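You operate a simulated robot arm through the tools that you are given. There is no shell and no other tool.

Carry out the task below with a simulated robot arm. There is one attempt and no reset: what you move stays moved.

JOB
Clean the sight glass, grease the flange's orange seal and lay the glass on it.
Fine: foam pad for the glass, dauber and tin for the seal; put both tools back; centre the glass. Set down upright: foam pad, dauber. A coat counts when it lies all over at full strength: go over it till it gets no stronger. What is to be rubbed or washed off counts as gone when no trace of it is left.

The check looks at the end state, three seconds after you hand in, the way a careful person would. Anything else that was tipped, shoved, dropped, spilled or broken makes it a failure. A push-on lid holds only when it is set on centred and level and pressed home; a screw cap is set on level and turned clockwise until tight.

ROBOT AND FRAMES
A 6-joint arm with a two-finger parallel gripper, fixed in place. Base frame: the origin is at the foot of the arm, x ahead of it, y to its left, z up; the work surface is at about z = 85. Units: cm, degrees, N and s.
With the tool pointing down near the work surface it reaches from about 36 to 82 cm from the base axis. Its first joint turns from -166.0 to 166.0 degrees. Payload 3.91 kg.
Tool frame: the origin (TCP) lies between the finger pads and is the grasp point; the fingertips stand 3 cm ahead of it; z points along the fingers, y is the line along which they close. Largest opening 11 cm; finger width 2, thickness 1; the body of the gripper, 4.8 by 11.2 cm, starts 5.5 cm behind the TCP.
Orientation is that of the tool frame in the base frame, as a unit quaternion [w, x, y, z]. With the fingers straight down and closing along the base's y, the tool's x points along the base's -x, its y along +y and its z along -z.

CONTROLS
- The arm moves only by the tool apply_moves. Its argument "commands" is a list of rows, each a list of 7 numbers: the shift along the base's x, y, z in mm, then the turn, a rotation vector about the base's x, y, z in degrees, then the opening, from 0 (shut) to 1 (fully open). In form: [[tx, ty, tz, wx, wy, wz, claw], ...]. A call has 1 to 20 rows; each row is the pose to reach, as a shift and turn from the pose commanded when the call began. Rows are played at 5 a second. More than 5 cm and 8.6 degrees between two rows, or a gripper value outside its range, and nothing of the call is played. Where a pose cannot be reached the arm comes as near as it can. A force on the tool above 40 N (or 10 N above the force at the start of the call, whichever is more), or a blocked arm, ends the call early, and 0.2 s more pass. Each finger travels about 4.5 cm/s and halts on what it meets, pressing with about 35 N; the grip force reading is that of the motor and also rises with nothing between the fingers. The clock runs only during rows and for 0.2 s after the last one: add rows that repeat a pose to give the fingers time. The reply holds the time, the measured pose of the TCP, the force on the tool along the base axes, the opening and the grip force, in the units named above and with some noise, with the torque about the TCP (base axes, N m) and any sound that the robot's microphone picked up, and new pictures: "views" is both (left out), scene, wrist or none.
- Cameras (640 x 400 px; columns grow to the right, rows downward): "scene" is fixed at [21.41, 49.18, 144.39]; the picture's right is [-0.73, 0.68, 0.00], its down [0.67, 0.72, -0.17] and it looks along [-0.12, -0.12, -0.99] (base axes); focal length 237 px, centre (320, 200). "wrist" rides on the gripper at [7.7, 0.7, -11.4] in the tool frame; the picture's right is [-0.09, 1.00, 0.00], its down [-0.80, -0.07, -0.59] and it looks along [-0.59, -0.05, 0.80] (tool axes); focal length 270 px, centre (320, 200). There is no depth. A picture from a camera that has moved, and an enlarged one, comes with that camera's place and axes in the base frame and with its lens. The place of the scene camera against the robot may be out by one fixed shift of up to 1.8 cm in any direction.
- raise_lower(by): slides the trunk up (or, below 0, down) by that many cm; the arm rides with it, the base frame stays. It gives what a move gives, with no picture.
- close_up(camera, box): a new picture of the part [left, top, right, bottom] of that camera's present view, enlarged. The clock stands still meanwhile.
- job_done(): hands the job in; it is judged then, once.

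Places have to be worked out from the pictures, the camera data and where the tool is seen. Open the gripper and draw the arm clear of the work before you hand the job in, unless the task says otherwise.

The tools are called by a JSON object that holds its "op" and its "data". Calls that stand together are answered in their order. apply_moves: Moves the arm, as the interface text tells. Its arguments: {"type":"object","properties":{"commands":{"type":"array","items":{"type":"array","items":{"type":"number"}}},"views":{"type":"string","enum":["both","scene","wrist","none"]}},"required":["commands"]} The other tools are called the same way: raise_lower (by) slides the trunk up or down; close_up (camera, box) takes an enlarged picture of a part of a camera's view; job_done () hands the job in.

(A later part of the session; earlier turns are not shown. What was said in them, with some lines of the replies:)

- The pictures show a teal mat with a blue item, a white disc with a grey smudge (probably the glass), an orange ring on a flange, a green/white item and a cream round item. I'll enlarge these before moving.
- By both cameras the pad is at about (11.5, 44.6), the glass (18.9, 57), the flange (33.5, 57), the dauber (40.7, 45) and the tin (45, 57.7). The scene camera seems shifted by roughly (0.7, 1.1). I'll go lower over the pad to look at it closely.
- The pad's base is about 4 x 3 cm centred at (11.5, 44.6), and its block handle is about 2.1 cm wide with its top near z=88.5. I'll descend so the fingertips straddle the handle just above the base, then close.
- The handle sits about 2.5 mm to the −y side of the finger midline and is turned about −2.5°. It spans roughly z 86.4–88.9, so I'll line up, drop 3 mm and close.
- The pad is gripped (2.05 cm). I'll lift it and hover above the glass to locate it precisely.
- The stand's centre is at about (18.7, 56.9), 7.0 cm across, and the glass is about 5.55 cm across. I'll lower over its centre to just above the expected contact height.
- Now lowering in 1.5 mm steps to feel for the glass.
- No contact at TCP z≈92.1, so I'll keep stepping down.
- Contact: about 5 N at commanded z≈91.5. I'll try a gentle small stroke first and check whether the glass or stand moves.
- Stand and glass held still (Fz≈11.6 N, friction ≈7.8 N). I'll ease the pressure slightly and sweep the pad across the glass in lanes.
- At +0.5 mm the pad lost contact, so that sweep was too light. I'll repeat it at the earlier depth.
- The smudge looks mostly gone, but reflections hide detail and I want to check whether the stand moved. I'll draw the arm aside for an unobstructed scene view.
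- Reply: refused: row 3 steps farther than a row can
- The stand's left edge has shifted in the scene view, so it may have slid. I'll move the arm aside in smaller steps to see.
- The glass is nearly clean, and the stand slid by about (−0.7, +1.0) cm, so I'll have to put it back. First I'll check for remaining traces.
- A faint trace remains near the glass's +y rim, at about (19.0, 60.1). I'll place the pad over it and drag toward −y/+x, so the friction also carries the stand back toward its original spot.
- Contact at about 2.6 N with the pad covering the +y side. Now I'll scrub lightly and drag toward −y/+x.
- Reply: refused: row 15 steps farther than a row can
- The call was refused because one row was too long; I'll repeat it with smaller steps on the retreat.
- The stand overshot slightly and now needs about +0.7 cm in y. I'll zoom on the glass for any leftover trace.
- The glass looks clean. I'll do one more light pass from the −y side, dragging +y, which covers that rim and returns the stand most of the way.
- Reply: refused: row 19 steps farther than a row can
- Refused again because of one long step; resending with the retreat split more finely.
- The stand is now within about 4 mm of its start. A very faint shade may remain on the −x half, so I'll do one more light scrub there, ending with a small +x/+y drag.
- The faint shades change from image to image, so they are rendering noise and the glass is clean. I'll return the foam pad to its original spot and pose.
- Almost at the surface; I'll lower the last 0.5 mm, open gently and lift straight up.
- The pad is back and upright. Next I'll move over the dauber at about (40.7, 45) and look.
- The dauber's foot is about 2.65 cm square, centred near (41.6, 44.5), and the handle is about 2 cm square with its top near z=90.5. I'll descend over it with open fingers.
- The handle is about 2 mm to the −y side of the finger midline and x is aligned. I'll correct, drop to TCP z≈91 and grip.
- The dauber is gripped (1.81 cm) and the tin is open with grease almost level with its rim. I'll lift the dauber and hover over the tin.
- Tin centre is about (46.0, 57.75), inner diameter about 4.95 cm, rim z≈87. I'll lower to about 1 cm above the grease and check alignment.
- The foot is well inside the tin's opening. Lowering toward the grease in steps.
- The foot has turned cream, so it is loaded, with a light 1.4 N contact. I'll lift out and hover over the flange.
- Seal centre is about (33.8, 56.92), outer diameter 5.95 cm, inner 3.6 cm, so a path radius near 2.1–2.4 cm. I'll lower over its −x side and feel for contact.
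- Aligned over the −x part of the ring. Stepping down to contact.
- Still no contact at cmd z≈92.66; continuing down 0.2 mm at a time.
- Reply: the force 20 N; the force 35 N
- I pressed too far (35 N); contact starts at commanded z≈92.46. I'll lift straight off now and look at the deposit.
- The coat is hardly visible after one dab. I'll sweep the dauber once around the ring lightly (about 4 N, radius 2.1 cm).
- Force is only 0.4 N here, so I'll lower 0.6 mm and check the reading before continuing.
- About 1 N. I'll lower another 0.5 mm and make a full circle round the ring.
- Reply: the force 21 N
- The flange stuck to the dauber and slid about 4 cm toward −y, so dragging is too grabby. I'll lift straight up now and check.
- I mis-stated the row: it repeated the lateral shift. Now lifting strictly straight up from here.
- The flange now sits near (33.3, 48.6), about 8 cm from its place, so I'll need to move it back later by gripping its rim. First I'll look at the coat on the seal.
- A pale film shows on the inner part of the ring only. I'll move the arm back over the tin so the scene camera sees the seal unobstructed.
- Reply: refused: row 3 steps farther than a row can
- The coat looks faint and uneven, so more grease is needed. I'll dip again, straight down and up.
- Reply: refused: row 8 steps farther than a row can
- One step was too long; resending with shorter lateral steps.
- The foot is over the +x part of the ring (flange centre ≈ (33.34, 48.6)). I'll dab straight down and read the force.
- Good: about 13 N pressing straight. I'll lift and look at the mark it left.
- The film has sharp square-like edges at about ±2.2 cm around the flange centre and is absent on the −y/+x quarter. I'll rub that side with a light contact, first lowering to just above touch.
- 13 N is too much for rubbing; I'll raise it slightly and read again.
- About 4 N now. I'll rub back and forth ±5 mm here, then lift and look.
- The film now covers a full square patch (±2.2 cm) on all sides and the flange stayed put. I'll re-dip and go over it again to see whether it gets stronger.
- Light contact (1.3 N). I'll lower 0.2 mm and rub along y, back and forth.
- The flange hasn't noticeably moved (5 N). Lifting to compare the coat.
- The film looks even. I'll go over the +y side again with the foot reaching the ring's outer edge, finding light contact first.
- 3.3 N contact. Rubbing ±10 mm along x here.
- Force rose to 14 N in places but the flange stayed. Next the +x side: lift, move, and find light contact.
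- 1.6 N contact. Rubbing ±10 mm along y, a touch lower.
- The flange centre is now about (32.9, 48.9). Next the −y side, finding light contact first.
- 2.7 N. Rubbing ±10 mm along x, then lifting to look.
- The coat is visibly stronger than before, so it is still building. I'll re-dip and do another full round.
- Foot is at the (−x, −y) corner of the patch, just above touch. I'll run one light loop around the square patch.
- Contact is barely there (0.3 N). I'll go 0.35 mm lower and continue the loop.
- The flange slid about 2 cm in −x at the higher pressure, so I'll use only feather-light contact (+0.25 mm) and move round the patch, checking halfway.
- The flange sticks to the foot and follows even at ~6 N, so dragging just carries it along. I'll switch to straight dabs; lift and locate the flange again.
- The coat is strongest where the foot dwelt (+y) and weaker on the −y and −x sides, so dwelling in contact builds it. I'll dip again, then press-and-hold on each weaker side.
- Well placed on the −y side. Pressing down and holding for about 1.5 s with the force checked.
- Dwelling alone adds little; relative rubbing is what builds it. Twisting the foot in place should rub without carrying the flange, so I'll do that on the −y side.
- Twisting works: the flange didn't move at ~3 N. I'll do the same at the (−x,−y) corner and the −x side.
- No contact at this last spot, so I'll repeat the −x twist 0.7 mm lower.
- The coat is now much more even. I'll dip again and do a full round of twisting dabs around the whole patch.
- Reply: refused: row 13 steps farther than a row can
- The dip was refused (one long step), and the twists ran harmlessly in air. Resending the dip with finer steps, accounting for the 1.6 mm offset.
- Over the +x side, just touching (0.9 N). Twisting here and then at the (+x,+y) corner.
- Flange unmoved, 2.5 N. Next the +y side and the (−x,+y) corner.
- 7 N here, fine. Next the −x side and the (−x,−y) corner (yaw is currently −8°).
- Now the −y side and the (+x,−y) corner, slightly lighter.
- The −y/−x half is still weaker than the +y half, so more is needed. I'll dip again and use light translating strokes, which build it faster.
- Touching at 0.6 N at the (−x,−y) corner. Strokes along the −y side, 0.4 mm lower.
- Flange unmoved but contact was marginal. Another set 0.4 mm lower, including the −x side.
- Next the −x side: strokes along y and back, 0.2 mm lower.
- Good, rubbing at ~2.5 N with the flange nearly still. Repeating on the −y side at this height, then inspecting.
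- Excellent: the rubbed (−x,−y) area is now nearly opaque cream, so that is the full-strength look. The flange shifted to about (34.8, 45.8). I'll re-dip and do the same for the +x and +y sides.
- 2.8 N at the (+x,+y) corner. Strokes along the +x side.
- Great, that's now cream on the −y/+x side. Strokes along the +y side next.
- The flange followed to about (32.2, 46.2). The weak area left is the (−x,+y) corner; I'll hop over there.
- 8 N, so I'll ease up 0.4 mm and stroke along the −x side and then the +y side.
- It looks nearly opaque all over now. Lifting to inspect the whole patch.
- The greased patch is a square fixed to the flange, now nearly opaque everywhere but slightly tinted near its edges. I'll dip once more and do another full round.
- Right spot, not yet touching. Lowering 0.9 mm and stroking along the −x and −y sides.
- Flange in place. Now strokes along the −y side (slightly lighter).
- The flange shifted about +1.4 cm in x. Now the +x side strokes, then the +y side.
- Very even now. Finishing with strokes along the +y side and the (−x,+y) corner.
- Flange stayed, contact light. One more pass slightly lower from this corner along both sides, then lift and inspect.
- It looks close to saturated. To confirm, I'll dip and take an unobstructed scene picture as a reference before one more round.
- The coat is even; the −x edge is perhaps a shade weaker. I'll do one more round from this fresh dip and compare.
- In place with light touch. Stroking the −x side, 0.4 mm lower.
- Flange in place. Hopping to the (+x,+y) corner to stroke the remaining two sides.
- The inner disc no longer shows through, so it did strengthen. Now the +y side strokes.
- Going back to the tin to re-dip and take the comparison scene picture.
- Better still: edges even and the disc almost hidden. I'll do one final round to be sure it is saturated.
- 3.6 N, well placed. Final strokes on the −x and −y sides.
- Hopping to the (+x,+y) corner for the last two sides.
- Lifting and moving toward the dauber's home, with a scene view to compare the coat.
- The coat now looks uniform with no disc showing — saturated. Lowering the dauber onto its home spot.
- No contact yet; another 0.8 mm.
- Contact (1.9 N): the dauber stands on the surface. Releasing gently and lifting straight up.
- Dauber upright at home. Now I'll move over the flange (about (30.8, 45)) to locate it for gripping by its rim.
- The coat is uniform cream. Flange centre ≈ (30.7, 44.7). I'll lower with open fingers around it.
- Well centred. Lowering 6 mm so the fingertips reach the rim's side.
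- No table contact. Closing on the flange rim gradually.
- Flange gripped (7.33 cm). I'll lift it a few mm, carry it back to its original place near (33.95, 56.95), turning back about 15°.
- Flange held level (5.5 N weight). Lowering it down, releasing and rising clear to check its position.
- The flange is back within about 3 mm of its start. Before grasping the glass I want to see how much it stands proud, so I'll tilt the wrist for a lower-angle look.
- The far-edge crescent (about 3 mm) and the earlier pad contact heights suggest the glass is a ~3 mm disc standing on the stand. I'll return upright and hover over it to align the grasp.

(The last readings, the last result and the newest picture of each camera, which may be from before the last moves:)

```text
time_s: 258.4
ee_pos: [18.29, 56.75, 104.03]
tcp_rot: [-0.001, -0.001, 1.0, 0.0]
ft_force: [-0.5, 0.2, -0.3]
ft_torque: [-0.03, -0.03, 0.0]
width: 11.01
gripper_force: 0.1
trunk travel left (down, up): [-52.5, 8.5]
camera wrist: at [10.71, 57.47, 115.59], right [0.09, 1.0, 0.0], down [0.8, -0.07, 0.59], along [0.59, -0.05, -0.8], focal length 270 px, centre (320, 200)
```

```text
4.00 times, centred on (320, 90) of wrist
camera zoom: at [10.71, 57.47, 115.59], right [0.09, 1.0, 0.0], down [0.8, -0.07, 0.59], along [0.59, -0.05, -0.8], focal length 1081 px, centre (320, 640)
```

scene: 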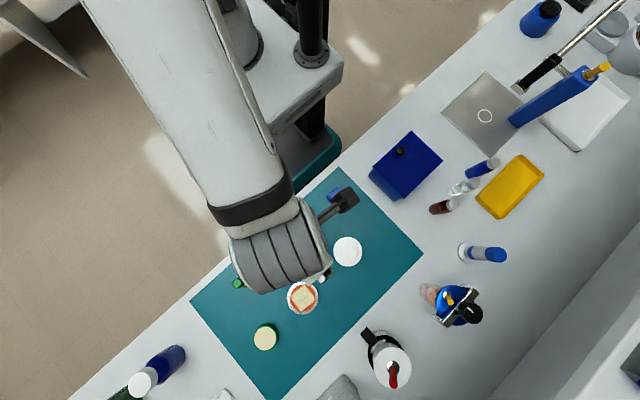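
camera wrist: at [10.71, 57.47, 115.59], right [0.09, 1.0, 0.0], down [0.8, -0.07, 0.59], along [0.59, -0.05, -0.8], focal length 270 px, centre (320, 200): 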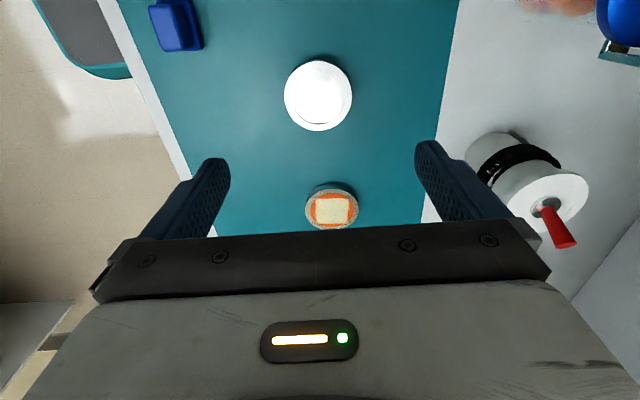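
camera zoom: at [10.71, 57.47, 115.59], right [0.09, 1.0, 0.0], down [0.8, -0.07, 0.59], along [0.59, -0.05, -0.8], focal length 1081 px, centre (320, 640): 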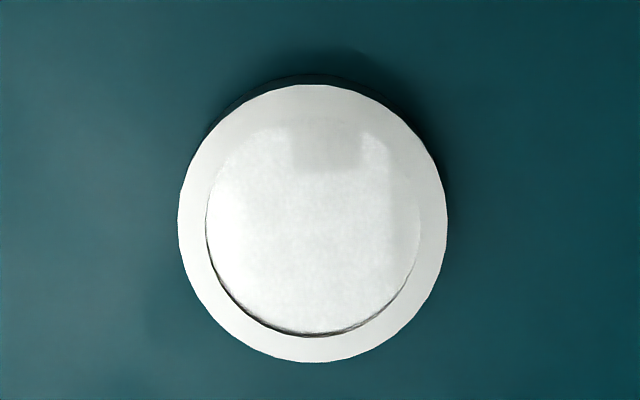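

Glass centre is about 4 mm ahead of the TCP. I'll descend over it with the fingers opened to ~6.4 cm, tips still above the stand top.

{"op": "apply_moves", "data": {"commands": [[4, -0.7, -45, 0, 0, 0, 0.8], [4, -0.7, -90, 0, 0, 0, 0.65], [4, -0.7, -125, 0, 0, 0, 0.58], [4, -0.7, -138, 0, 0, 0, 0.58], [4, -0.7, -138, 0, 0, 0, 0.58]], "views": "wrist"}}

{"op": "close_up", "data": {"camera": "wrist", "box": [220, 100, 420, 230]}}

```text
time_s: 259.6
ee_pos: [18.79, 56.69, 90.01]
tcp_rot: [0.0, 0.0, 1.0, 0.0]
ft_force: [0.1, 0.0, -0.1]
ft_torque: [0.01, -0.02, 0.02]
width: 6.39
gripper_force: 0.1
trunk travel left (down, up): [-52.5, 8.5]
camera wrist: at [11.17, 57.45, 101.59], right [0.09, 1.0, 0.0], down [0.8, -0.07, 0.59], along [0.59, -0.05, -0.8], focal length 270 px, centre (320, 200)
```

wrist: 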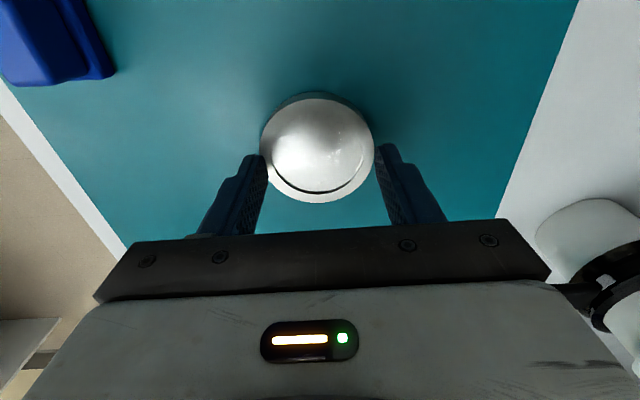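

```text
3.08 times, centred on (320, 165) of wrist
camera zoom: at [11.17, 57.45, 101.59], right [0.09, 1.0, 0.0], down [0.8, -0.07, 0.59], along [0.59, -0.05, -0.8], focal length 832 px, centre (320, 308)
```

zoom: 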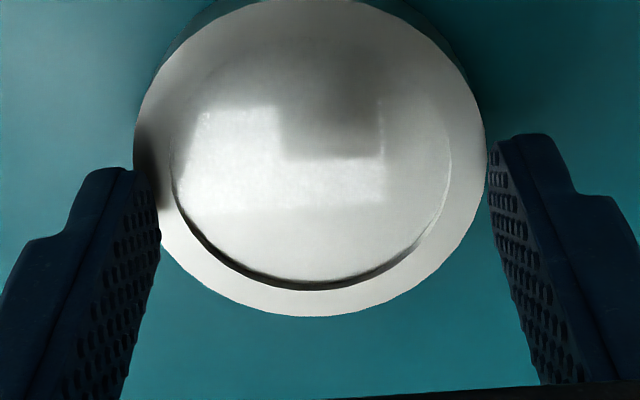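

By the rim geometry the glass is about 3 mm further +x and 2 mm further −y than the finger midpoint. I'll correct and lower carefully to find the stand's top with the tips.

{"op": "apply_moves", "data": {"commands": [[3, -2, 0, 0, 0, 0, 0.58], [3, -2, -4, 0, 0, 0, 0.58], [3, -2, -7, 0, 0, 0, 0.58], [3, -2, -7, 0, 0, 0, 0.58]], "views": "wrist"}}

{"op": "close_up", "data": {"camera": "wrist", "box": [220, 100, 420, 230]}}

```text
time_s: 260.6
ee_pos: [19.18, 56.42, 89.59]
tcp_rot: [0.001, 0.0, 1.0, 0.001]
ft_force: [-0.6, 0.7, 21.1]
ft_torque: [-0.63, 0.03, 0.03]
width: 6.33
gripper_force: 0.0
trunk travel left (down, up): [-52.5, 8.5]
camera wrist: at [11.46, 57.14, 101.22], right [0.09, 1.0, 0.0], down [0.8, -0.07, 0.6], along [0.59, -0.05, -0.8], focal length 270 px, centre (320, 200)
```

wrist: 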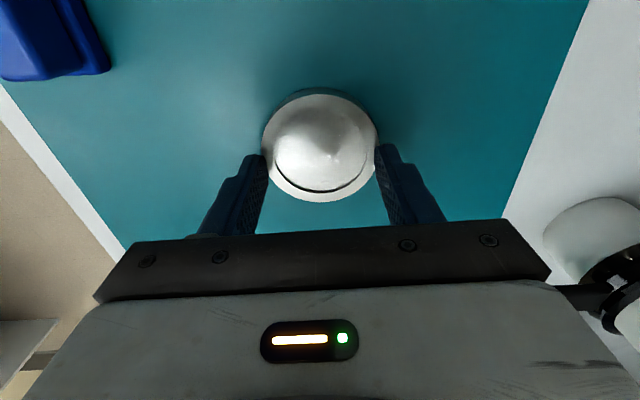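

```text
3.08 times, centred on (320, 165) of wrist
camera zoom: at [11.46, 57.14, 101.22], right [0.09, 1.0, 0.0], down [0.8, -0.07, 0.6], along [0.59, -0.05, -0.8], focal length 832 px, centre (320, 308)
```

zoom: 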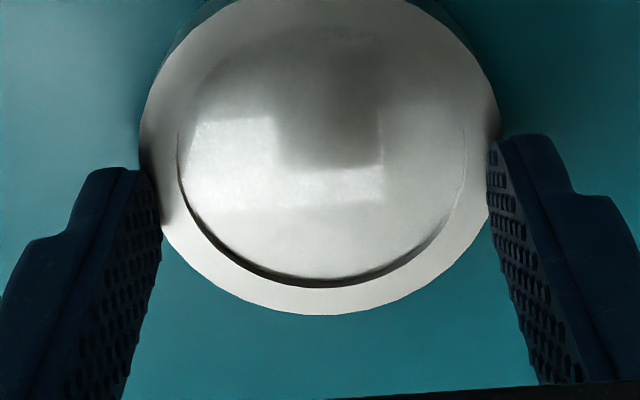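

The −y fingertip met the stand top at TCP ≈ 89.55 (so ~86.5). To know how proud the glass is I'll calibrate the mat height by touching it gently with closed fingertips at a free spot.

{"op": "apply_moves", "data": {"commands": [[0, 0, 5, 0, 0, 0, 0.58], [0, 0, 45, 0, 0, 0, 0.4], [25, -28, 50, 0, 0, 0, 0.2], [50, -56, 50, 0, 0, 0, 0], [74, -83, 40, 0, 0, 0, 0], [74, -83, 5, 0, 0, 0, 0], [74, -83, -8, 0, 0, 0, 0], [74, -83, -11, 0, 0, 0, 0], [74, -83, -11, 0, 0, 0, 0]], "views": "none"}}

```text
time_s: 262.6
ee_pos: [26.61, 48.1, 88.28]
tcp_rot: [0.001, 0.0, 1.0, 0.0]
ft_force: [-0.4, -0.6, -0.3]
ft_torque: [0.0, -0.02, -0.02]
width: 0.0
gripper_force: 35.0
trunk travel left (down, up): [-52.5, 8.5]
```

{"op": "apply_moves", "data": {"commands": [[0, 0, -1, 0, 0, 0, 0], [0, 0, -1, 0, 0, 0, 0]], "views": "none"}}

```text
time_s: 263.2
ee_pos: [26.47, 48.14, 88.32]
tcp_rot: [0.0, -0.001, 1.0, 0.0]
ft_force: [0.3, -0.7, 0.0]
ft_torque: [-0.06, 0.0, -0.01]
width: 0.0
gripper_force: 34.8
trunk travel left (down, up): [-52.5, 8.5]
```

{"op": "apply_moves", "data": {"commands": [[0, 0, -1, 0, 0, 0, 0], [0, 0, -1, 0, 0, 0, 0]], "views": "none"}}

```text
time_s: 263.8
ee_pos: [26.43, 48.01, 88.01]
tcp_rot: [0.0, 0.001, 1.0, 0.0]
ft_force: [0.4, -0.2, 0.0]
ft_torque: [0.03, -0.04, -0.01]
width: 0.0
gripper_force: 34.9
trunk travel left (down, up): [-52.5, 8.5]
```

{"op": "apply_moves", "data": {"commands": [[0, 0, -1, 0, 0, 0, 0], [0, 0, -1, 0, 0, 0, 0]], "views": "none"}}

```text
time_s: 264.4
ee_pos: [26.64, 47.94, 88.18]
tcp_rot: [0.002, 0.0, 1.0, 0.0]
ft_force: [-1.4, -2.1, 12.5]
ft_torque: [-0.09, 0.14, 0.04]
width: 0.0
gripper_force: 35.1
trunk travel left (down, up): [-52.5, 8.5]
```

The glass top and the "stand" rim are at the same height (1.5 cm above the mat), and its side is see-through — so the whole 7.0 cm disc is the sight glass itself. I'll grip it by its sides like the flange: centre about (18.94, 56.3).

{"op": "apply_moves", "data": {"commands": [[0, 0, 20, 0, 0, 0, 0.2], [0, 0, 60, 0, 0, 0, 0.5], [-25, 27, 80, 0, 0, 0, 0.8], [-50, 54, 80, 0, 0, 0, 1], [-75.8, 82.5, 80, 0, 0, 0, 1], [-75.8, 82.5, 40, 0, 0, 0, 1], [-75.8, 82.5, 18, 0, 0, 0, 1], [-75.8, 82.5, 18, 0, 0, 0, 1]], "views": "wrist"}}

{"op": "close_up", "data": {"camera": "wrist", "box": [200, 90, 440, 240]}}

```text
time_s: 266.2
ee_pos: [18.84, 56.53, 89.88]
tcp_rot: [0.0, 0.0, 1.0, 0.0]
ft_force: [-0.3, 0.1, -0.5]
ft_torque: [-0.02, -0.03, -0.02]
width: 10.97
gripper_force: 0.0
trunk travel left (down, up): [-52.5, 8.5]
camera wrist: at [11.13, 57.23, 101.32], right [0.09, 1.0, 0.0], down [0.8, -0.07, 0.59], along [0.59, -0.05, -0.8], focal length 270 px, centre (320, 200)
```

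wrist: 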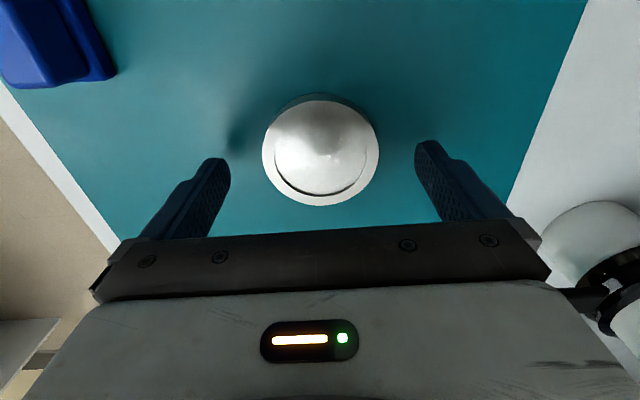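

```text
2.67 times, centred on (320, 165) of wrist
camera zoom: at [11.13, 57.23, 101.32], right [0.09, 1.0, 0.0], down [0.8, -0.07, 0.59], along [0.59, -0.05, -0.8], focal length 721 px, centre (320, 293)
```

zoom: 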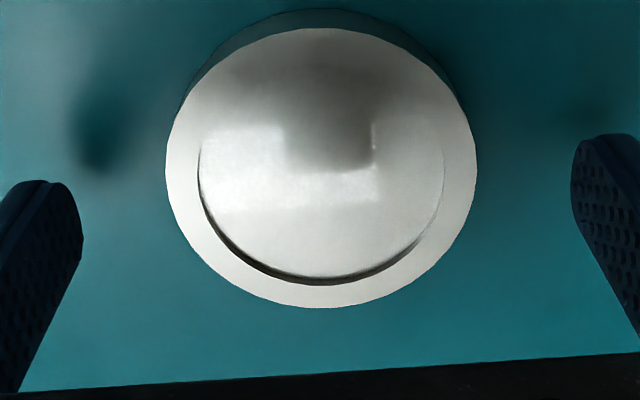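

Disc is centred between the fingers within ~1 mm. Lowering to grip height and closing on its side.

{"op": "apply_moves", "data": {"commands": [[0, -1, -6, 0, 0, 0, 1], [0, -1, -11.3, 0, 0, 0, 1], [0, -1, -11.3, 0, 0, 0, 0.88], [0, -1, -11.3, 0, 0, 0, 0.78], [0, -1, -11.3, 0, 0, 0, 0.68], [0, -1, -11.3, 0, 0, 0, 0.6], [0, -1, -11.3, 0, 0, 0, 0.56], [0, -1, -11.3, 0, 0, 0, 0.56]], "views": "wrist"}}

{"op": "close_up", "data": {"camera": "wrist", "box": [200, 90, 440, 240]}}

```text
time_s: 268.0
ee_pos: [18.87, 56.28, 88.66]
tcp_rot: [0.0, 0.0, 1.0, -0.001]
ft_force: [-1.0, 2.5, 0.6]
ft_torque: [0.14, 0.02, -0.01]
width: 6.79
gripper_force: 35.3
trunk travel left (down, up): [-52.5, 8.5]
camera wrist: at [11.23, 57.08, 100.14], right [0.09, 1.0, 0.0], down [0.8, -0.07, 0.59], along [0.59, -0.05, -0.8], focal length 270 px, centre (320, 200)
```

wrist: 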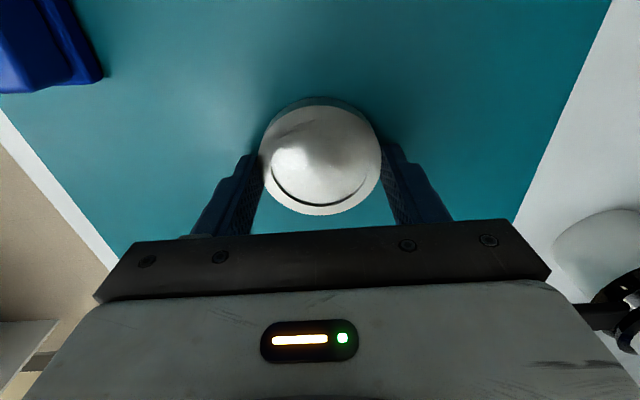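

```text
2.67 times, centred on (320, 165) of wrist
camera zoom: at [11.23, 57.08, 100.14], right [0.09, 1.0, 0.0], down [0.8, -0.07, 0.59], along [0.59, -0.05, -0.8], focal length 721 px, centre (320, 293)
```

zoom: 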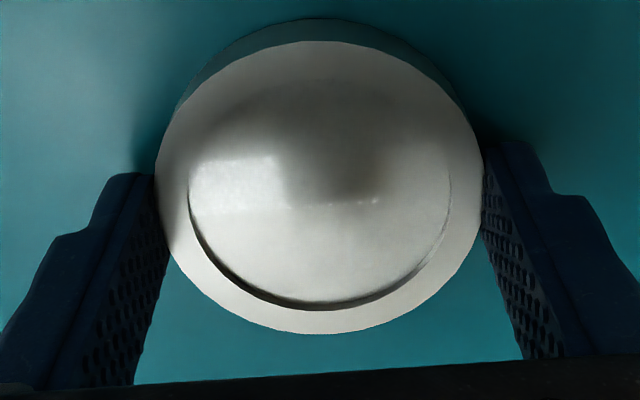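

Gripped at 6.79 cm. Lifting a few cm to see the disc come up.

{"op": "apply_moves", "data": {"commands": [[0, 0, 5, 0, 0, 0, 0.56], [0, 0, 20, 0, 0, 0, 0.56], [0, 0, 50, 0, 0, 0, 0.56], [0, 0, 70, 0, 0, 0, 0.56], [0, 0, 70, 0, 0, 0, 0.56]], "views": "both"}}

{"op": "close_up", "data": {"camera": "wrist", "box": [200, 60, 440, 240]}}

{"op": "close_up", "data": {"camera": "scene", "box": [300, 210, 400, 290]}}

```text
time_s: 269.2
ee_pos: [19.04, 56.34, 95.84]
tcp_rot: [0.0, 0.001, 1.0, 0.001]
ft_force: [0.0, -0.2, -6.1]
ft_torque: [-0.01, -0.04, -0.03]
width: 6.82
gripper_force: 35.2
trunk travel left (down, up): [-52.5, 8.5]
camera wrist: at [11.39, 57.08, 107.17], right [0.09, 1.0, 0.0], down [0.8, -0.07, 0.59], along [0.59, -0.05, -0.8], focal length 270 px, centre (320, 200)
```

scene: 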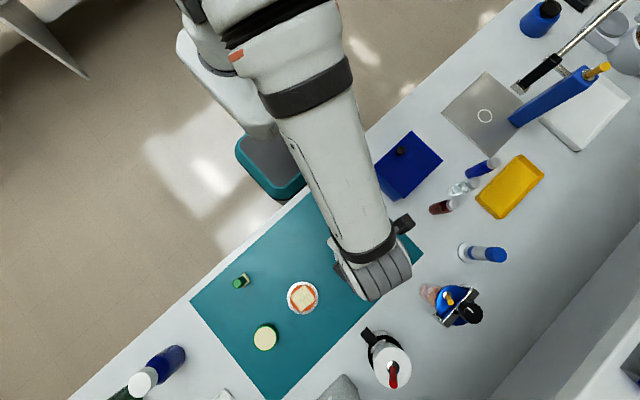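
wrist: 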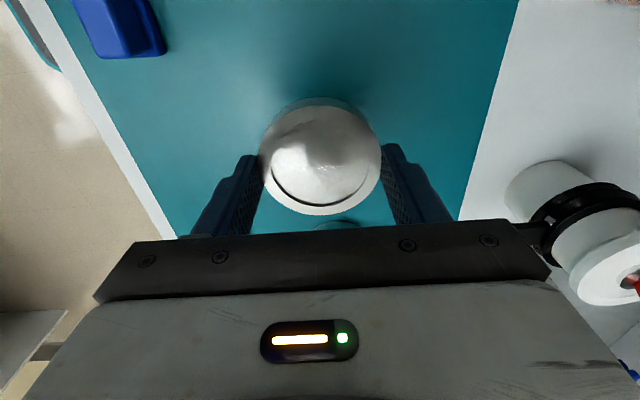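

```text
2.22 times, centred on (320, 150) of wrist
camera zoom: at [11.39, 57.08, 107.17], right [0.09, 1.0, 0.0], down [0.8, -0.07, 0.59], along [0.59, -0.05, -0.8], focal length 601 px, centre (320, 311)
```

zoom: 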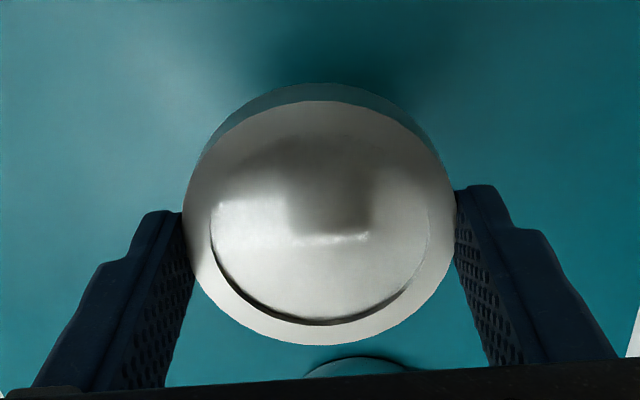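

```text
5.00 times, centred on (350, 250) of scene
camera zoom: at [21.41, 49.18, 144.39], right [-0.73, 0.68, 0.0], down [0.67, 0.72, -0.17], along [-0.12, -0.12, -0.99], focal length 1186 px, centre (170, -50)
```

zoom: 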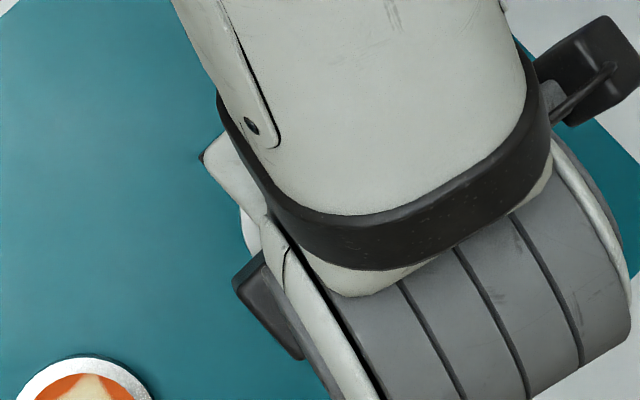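

The whole disc (≈6 N) lifts as one unit: a glass window in its frame, held centred. I'll carry it high over the flange and check the flange's position from there.

{"op": "apply_moves", "data": {"commands": [[0, 0, 45, 0, 0, 0, 0.56], [0, 0, 90, 0, 0, 0, 0.56], [36, 2, 120, 0, 0, 0, 0.56], [72, 3, 150, 0, 0, 0, 0.56], [110, 5, 162, 0, 0, 0, 0.56], [151.8, 6.7, 162, 0, 0, 0, 0.56], [151.8, 6.7, 162, 0, 0, 0, 0.56]], "views": "both"}}

{"op": "close_up", "data": {"camera": "wrist", "box": [240, 20, 400, 130]}}

{"op": "close_up", "data": {"camera": "scene", "box": [310, 220, 390, 280]}}

```text
time_s: 270.8
ee_pos: [33.97, 56.84, 111.76]
tcp_rot: [0.0, 0.0, 1.0, 0.0]
ft_force: [1.5, -0.7, -6.8]
ft_torque: [-0.01, -0.01, 0.01]
width: 6.8
gripper_force: 34.7
trunk travel left (down, up): [-52.5, 8.5]
camera wrist: at [26.4, 57.59, 123.32], right [0.09, 1.0, 0.0], down [0.8, -0.07, 0.59], along [0.59, -0.05, -0.8], focal length 270 px, centre (320, 200)
```

scene: 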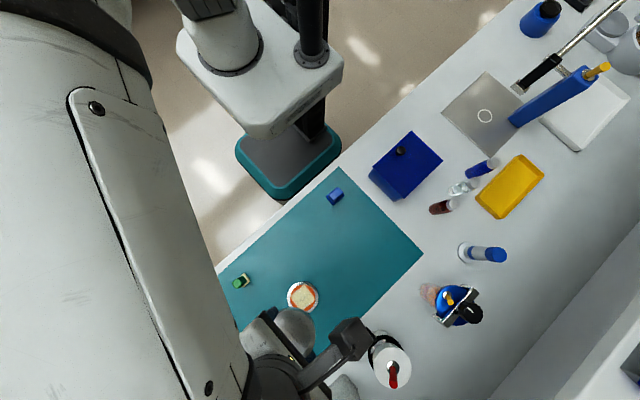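
wrist: 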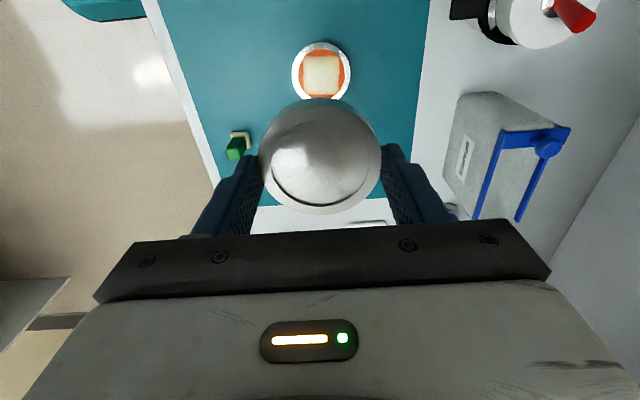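

```text
3.64 times, centred on (320, 75) of wrist
camera zoom: at [26.4, 57.59, 123.32], right [0.09, 1.0, 0.0], down [0.8, -0.07, 0.59], along [0.59, -0.05, -0.8], focal length 983 px, centre (320, 654)
```

zoom: 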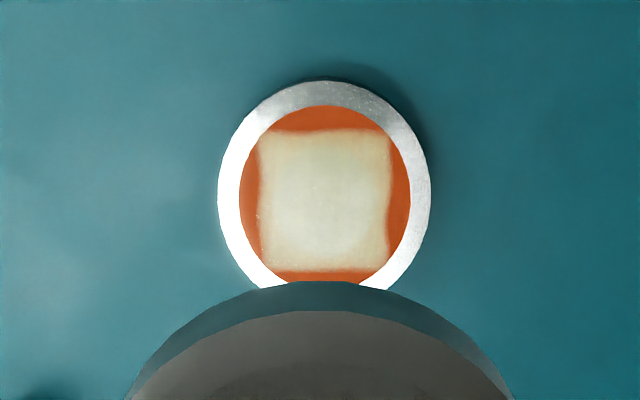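

```text
6.67 times, centred on (350, 250) of scene
camera zoom: at [21.41, 49.18, 144.39], right [-0.73, 0.68, 0.0], down [0.67, 0.72, -0.17], along [-0.12, -0.12, -0.99], focal length 1581 px, centre (120, -133)
```

zoom: 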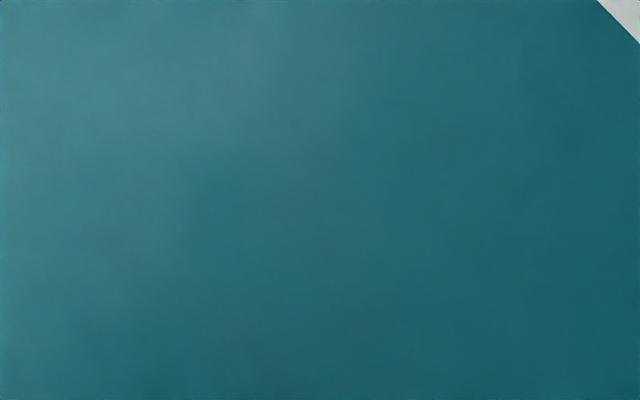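

The spot where the glass lay is empty, and the flange is centred under the TCP (within ~0.5 mm by the rim and ring edges). Lowering to about 4 mm above the seal.

{"op": "apply_moves", "data": {"commands": [[-0.3, 0.2, -45, 0, 0, 0, 0.56], [-0.3, 0.2, -90, 0, 0, 0, 0.56], [-0.3, 0.2, -135, 0, 0, 0, 0.56], [-0.3, 0.2, -175, 0, 0, 0, 0.56], [-0.3, 0.2, -200, 0, 0, 0, 0.56], [-0.3, 0.2, -210, 0, 0, 0, 0.56], [-0.3, 0.2, -210, 0, 0, 0, 0.56]], "views": "both"}}

{"op": "close_up", "data": {"camera": "wrist", "box": [200, 80, 440, 240]}}

{"op": "close_up", "data": {"camera": "scene", "box": [270, 265, 340, 325]}}

```text
time_s: 272.4
ee_pos: [34.06, 57.09, 90.62]
tcp_rot: [-0.001, 0.0, 1.0, 0.0]
ft_force: [-0.5, -0.8, -5.2]
ft_torque: [-0.03, 0.01, -0.01]
width: 6.81
gripper_force: 35.3
trunk travel left (down, up): [-52.5, 8.5]
camera wrist: at [26.41, 57.82, 102.23], right [0.09, 1.0, 0.0], down [0.8, -0.07, 0.59], along [0.59, -0.05, -0.8], focal length 270 px, centre (320, 200)
```

scene: 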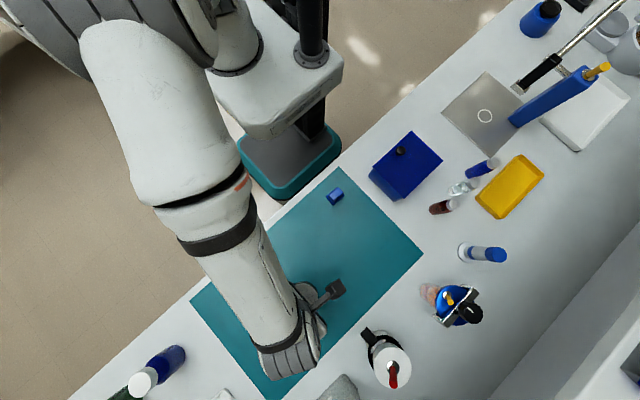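
wrist: 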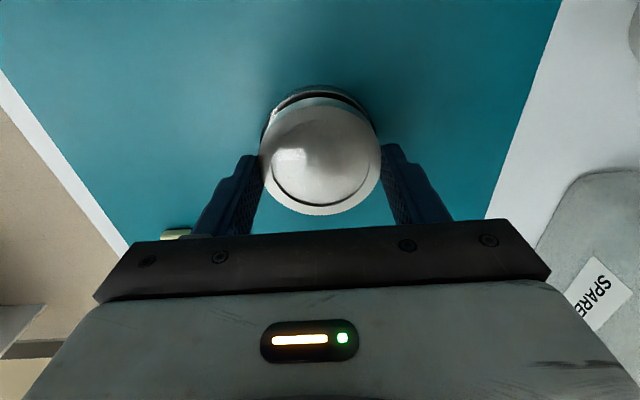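

```text
2.50 times, centred on (320, 160) of wrist
camera zoom: at [26.41, 57.82, 102.23], right [0.09, 1.0, 0.0], down [0.8, -0.07, 0.59], along [0.59, -0.05, -0.8], focal length 676 px, centre (320, 300)
```

zoom: 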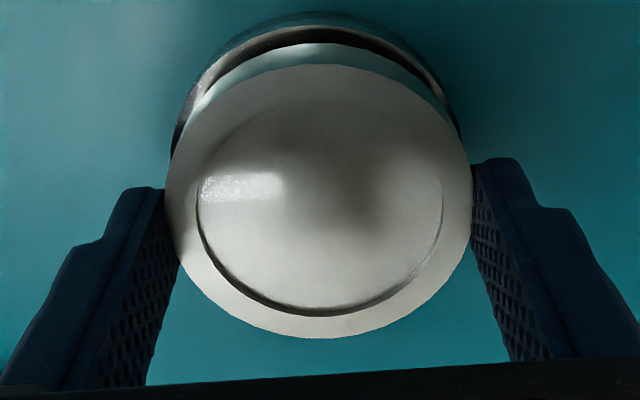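

```text
6.67 times, centred on (305, 295) of scene
camera zoom: at [21.41, 49.18, 144.39], right [-0.73, 0.68, 0.0], down [0.67, 0.72, -0.17], along [-0.12, -0.12, -0.99], focal length 1581 px, centre (420, -433)
```

zoom: 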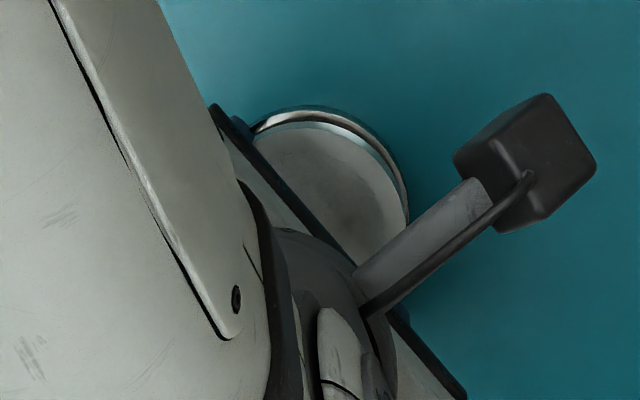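

The disc sits concentric over the flange. Lowering to just above contact, then in small steps.

{"op": "apply_moves", "data": {"commands": [[0, 0, -4, 0, 0, 0, 0.56], [0, 0, -7, 0, 0, 0, 0.56], [0, 0, -7, 0, 0, 0, 0.56]], "views": "none"}}

```text
time_s: 273.2
ee_pos: [34.15, 56.94, 90.1]
tcp_rot: [-0.001, 0.0, 1.0, 0.0]
ft_force: [-0.3, 0.5, -3.1]
ft_torque: [0.02, 0.05, -0.03]
width: 6.81
gripper_force: 35.1
trunk travel left (down, up): [-52.5, 8.5]
```

{"op": "apply_moves", "data": {"commands": [[0, 0, -0.7, 0, 0, 0, 0.56], [0, 0, -0.7, 0, 0, 0, 0.56]], "views": "wrist"}}

{"op": "close_up", "data": {"camera": "wrist", "box": [200, 80, 440, 240]}}

```text
time_s: 273.8
ee_pos: [34.15, 57.03, 90.12]
tcp_rot: [0.0, 0.0, 1.0, -0.001]
ft_force: [0.4, 2.1, -0.1]
ft_torque: [-0.03, 0.11, -0.04]
width: 6.79
gripper_force: 34.8
trunk travel left (down, up): [-52.5, 8.5]
camera wrist: at [26.42, 57.76, 101.6], right [0.09, 1.0, 0.0], down [0.8, -0.07, 0.59], along [0.59, -0.05, -0.8], focal length 270 px, centre (320, 200)
```

wrist: 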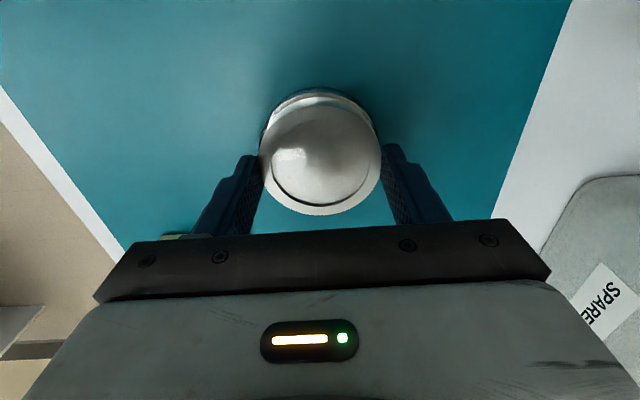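

```text
2.50 times, centred on (320, 160) of wrist
camera zoom: at [26.42, 57.76, 101.6], right [0.09, 1.0, 0.0], down [0.8, -0.07, 0.59], along [0.59, -0.05, -0.8], focal length 676 px, centre (320, 300)
```

zoom: 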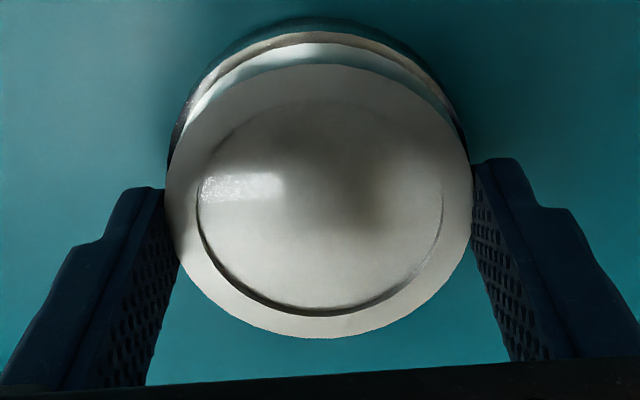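

Weight is now carried by the seal. A touch lower, then open and lift straight up.

{"op": "apply_moves", "data": {"commands": [[0, 0, -0.3, 0, 0, 0, 0.56], [0, 0, -0.3, 0, 0, 0, 0.64], [0, 0, -0.3, 0, 0, 0, 0.75], [0, 0, -0.3, 0, 0, 0, 0.9], [0, 0, 2, 0, 0, 0, 1], [0, 0, 40, 0, 0, 0, 1], [0, 0, 85, 0, 0, 0, 1], [0, 0, 130, 0, 0, 0, 1], [0, 0, 150, 0, 0, 0, 1], [0, 0, 150, 0, 0, 0, 1]], "views": "wrist"}}

{"op": "close_up", "data": {"camera": "wrist", "box": [260, 40, 380, 140]}}

```text
time_s: 276.0
ee_pos: [34.22, 56.95, 105.27]
tcp_rot: [0.0, 0.001, 1.0, 0.0]
ft_force: [0.5, 0.3, 0.0]
ft_torque: [-0.01, -0.03, 0.01]
width: 11.02
gripper_force: 0.1
trunk travel left (down, up): [-52.5, 8.5]
camera wrist: at [26.55, 57.77, 116.66], right [0.09, 1.0, 0.0], down [0.8, -0.07, 0.59], along [0.59, -0.05, -0.8], focal length 270 px, centre (320, 200)
```

wrist: 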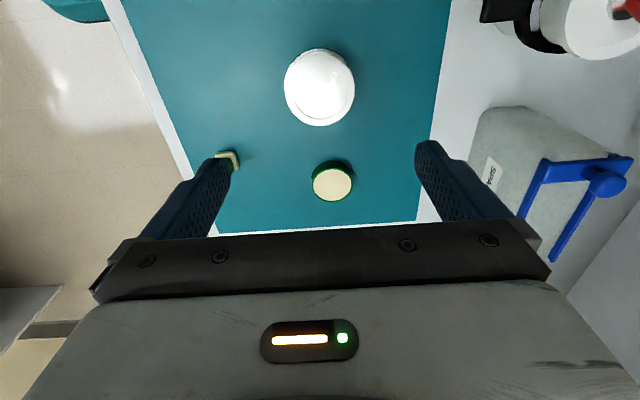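

```text
4.00 times, centred on (320, 90) of wrist
camera zoom: at [26.55, 57.77, 116.66], right [0.09, 1.0, 0.0], down [0.8, -0.07, 0.59], along [0.59, -0.05, -0.8], focal length 1081 px, centre (320, 640)
```

zoom: 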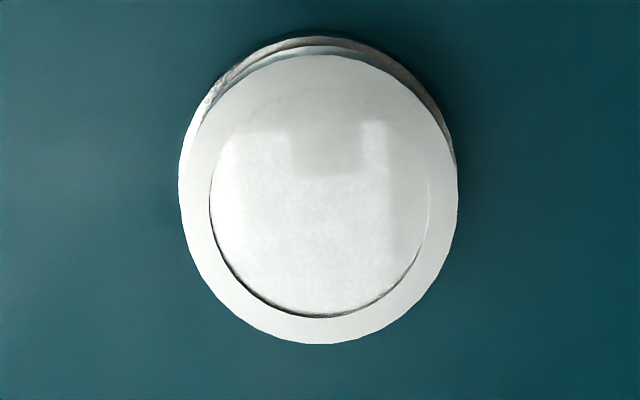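

The glass rests on the seal. Drawing the arm away to its starting area to check everything from the scene camera.

{"op": "apply_moves", "data": {"commands": [[0, 0, 45, 0, 0, 0, 1], [-36, -20, 70, 0, 0, 0, 1], [-72, -40, 90, 0, 0, 0, 1], [-108, -60, 110, 0, 0, 0, 1], [-144, -80, 125, 0, 0, 0, 1], [-180, -100, 140, 0, 0, 0, 1], [-215, -123, 145, 0, 0, 0, 1], [-215, -123, 145, 0, 0, 0, 1]], "views": "both"}}

{"op": "close_up", "data": {"camera": "scene", "box": [282, 277, 322, 317]}}

{"op": "close_up", "data": {"camera": "scene", "box": [220, 260, 340, 360]}}

{"op": "close_up", "data": {"camera": "wrist", "box": [340, 120, 460, 240]}}

```text
time_s: 277.8
ee_pos: [12.59, 44.47, 119.66]
tcp_rot: [0.0, 0.001, 1.0, 0.0]
ft_force: [-0.6, -1.2, 0.1]
ft_torque: [-0.03, 0.01, -0.02]
width: 11.01
gripper_force: 0.1
trunk travel left (down, up): [-52.5, 8.5]
camera wrist: at [5.02, 45.26, 131.18], right [0.09, 1.0, 0.0], down [0.8, -0.07, 0.59], along [0.59, -0.05, -0.8], focal length 270 px, centre (320, 200)
```

scene: 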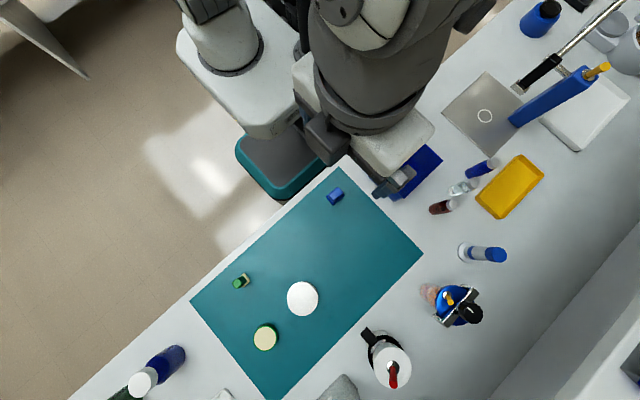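
wrist: 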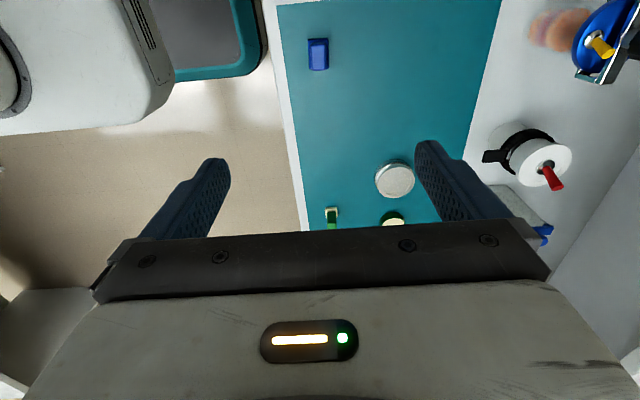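

```text
10.00 times, centred on (302, 297) of scene
camera zoom: at [21.41, 49.18, 144.39], right [-0.73, 0.68, 0.0], down [0.67, 0.72, -0.17], along [-0.12, -0.12, -0.99], focal length 2371 px, centre (500, -770)
```

zoom: 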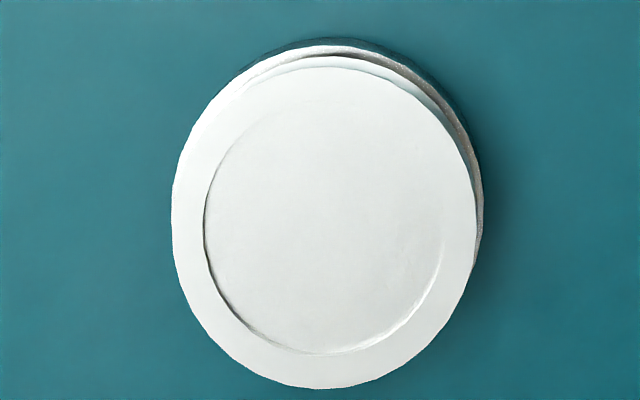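

```text
4.00 times, centred on (280, 310) of scene
camera zoom: at [21.41, 49.18, 144.39], right [-0.73, 0.68, 0.0], down [0.67, 0.72, -0.17], along [-0.12, -0.12, -0.99], focal length 948 px, centre (480, -240)
```

zoom: 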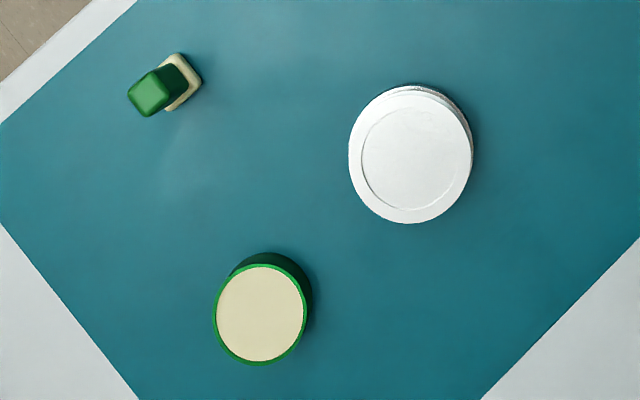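

```text
3.33 times, centred on (400, 180) of wrist
camera zoom: at [5.02, 45.26, 131.18], right [0.09, 1.0, 0.0], down [0.8, -0.07, 0.59], along [0.59, -0.05, -0.8], focal length 901 px, centre (53, 267)
```

zoom: 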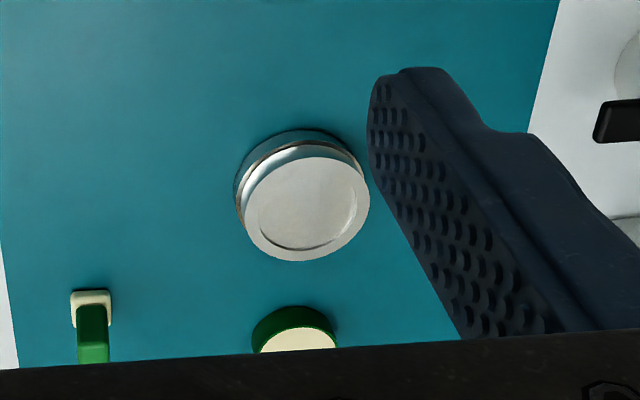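

By the scene camera the glass and flange centres agree within about 1 mm. A last check of cleanliness and of the two tools.

{"op": "close_up", "data": {"camera": "scene", "box": [286, 281, 320, 301]}}

{"op": "close_up", "data": {"camera": "scene", "box": [286, 297, 320, 317]}}

{"op": "close_up", "data": {"camera": "scene", "box": [300, 170, 400, 232]}}

```text
16.00 times, centred on (303, 291) of scene
camera zoom: at [21.41, 49.18, 144.39], right [-0.73, 0.68, 0.0], down [0.67, 0.72, -0.17], along [-0.12, -0.12, -0.99], focal length 3794 px, centre (592, -1256)
```

zoom: 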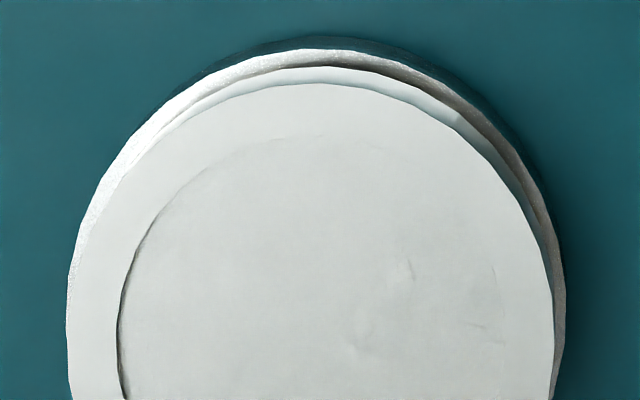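

```text
16.00 times, centred on (303, 307) of scene
camera zoom: at [21.41, 49.18, 144.39], right [-0.73, 0.68, 0.0], down [0.67, 0.72, -0.17], along [-0.12, -0.12, -0.99], focal length 3794 px, centre (592, -1512)
```

zoom: 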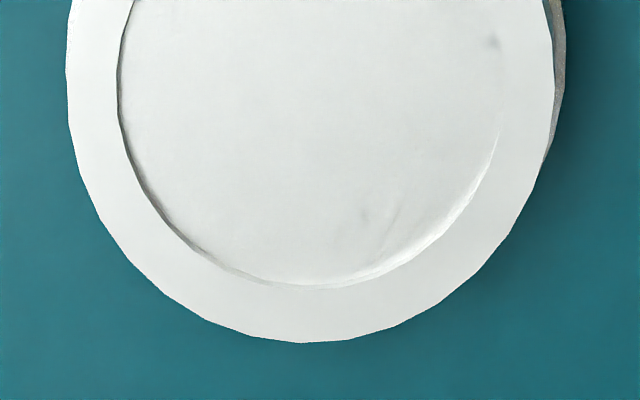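

```text
6.40 times, centred on (350, 201) of scene
camera zoom: at [21.41, 49.18, 144.39], right [-0.73, 0.68, 0.0], down [0.67, 0.72, -0.17], along [-0.12, -0.12, -0.99], focal length 1518 px, centre (128, 194)
```

zoom: 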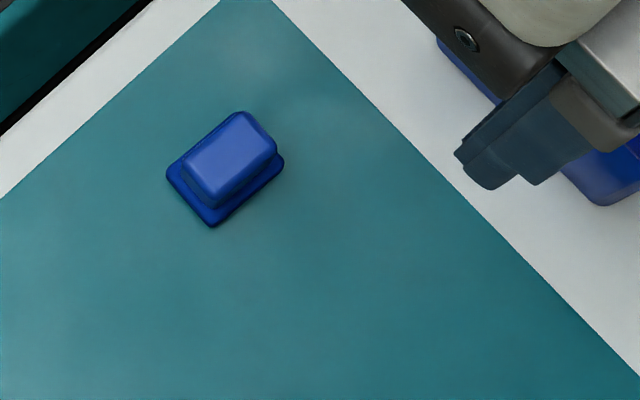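

Small grey marks appear, but not at the same places in the two overlapping images. I'll re-shoot with shifted boxes to tell noise from real traces.

{"op": "close_up", "data": {"camera": "scene", "box": [286, 289, 320, 309]}}

{"op": "close_up", "data": {"camera": "scene", "box": [284, 295, 318, 315]}}

{"op": "close_up", "data": {"camera": "scene", "box": [286, 297, 320, 317]}}

```text
16.00 times, centred on (303, 299) of scene
camera zoom: at [21.41, 49.18, 144.39], right [-0.73, 0.68, 0.0], down [0.67, 0.72, -0.17], along [-0.12, -0.12, -0.99], focal length 3794 px, centre (592, -1384)
```

zoom: 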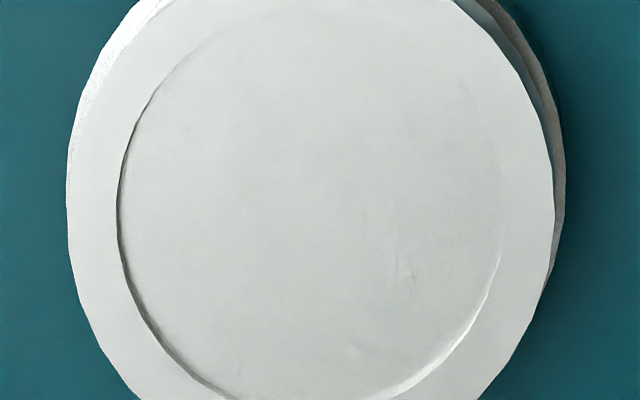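

```text
16.00 times, centred on (301, 305) of scene
camera zoom: at [21.41, 49.18, 144.39], right [-0.73, 0.68, 0.0], down [0.67, 0.72, -0.17], along [-0.12, -0.12, -0.99], focal length 3794 px, centre (624, -1480)
```

zoom: 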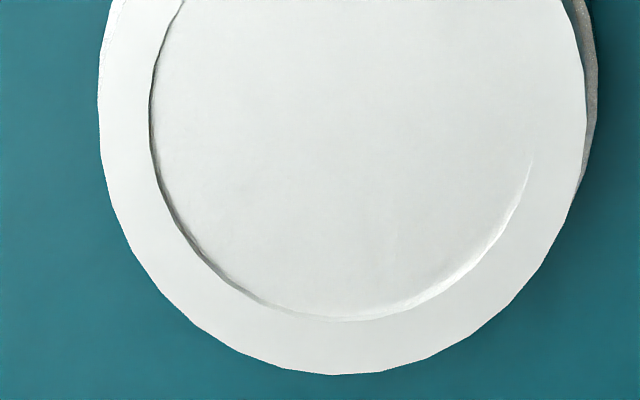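

```text
16.00 times, centred on (303, 307) of scene
camera zoom: at [21.41, 49.18, 144.39], right [-0.73, 0.68, 0.0], down [0.67, 0.72, -0.17], along [-0.12, -0.12, -0.99], focal length 3794 px, centre (592, -1512)
```

zoom: 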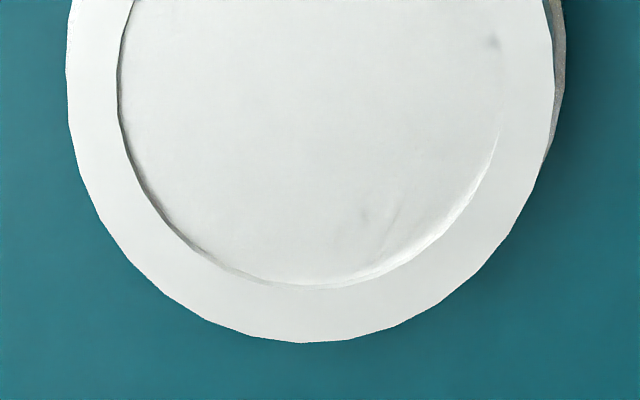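

The marks change from box to box and vanish in one of them, so they are image noise and the glass is clean. The pad and dauber stand upright at home, the tin is untouched, the glass is centred on the greased seal, and the open gripper is clear, so I'm handing in.

{"op": "job_done", "data": {}}

```text
The job is handed in.
```

I've handed the job in: the sight glass is cleaned and lies on the greased seal. I have no verdict back on whether it passed.

- **Glass:** I wiped it with the foam pad until no trace showed. A few faint marks in the last close-ups moved or vanished from one picture to the next, so I took them as image noise. I lifted the whole 7 cm disc as the glass, because its rim and window came up as one piece. By the scene camera its centre is within about 1 mm of the flange's.
- **Seal:** The grease took only on a square of about 4.5 cm fixed to the flange. Small crescents of orange outside that square never coated, even when the dauber passed over them. Inside the square I went over it until it looked even and the metal no longer showed through.
- **Flange:** It slid several centimetres while I was greasing. I gripped it and carried it back; it sits about 3 mm from where it started.
- **Tools:** The foam pad and dauber stand upright at their starting spots, the dauber about 3 mm off. The tin did not move.

At one point I pressed the dauber on the seal with about 35 N, more than intended; I saw no damage. The gripper is open and the arm is drawn clear.
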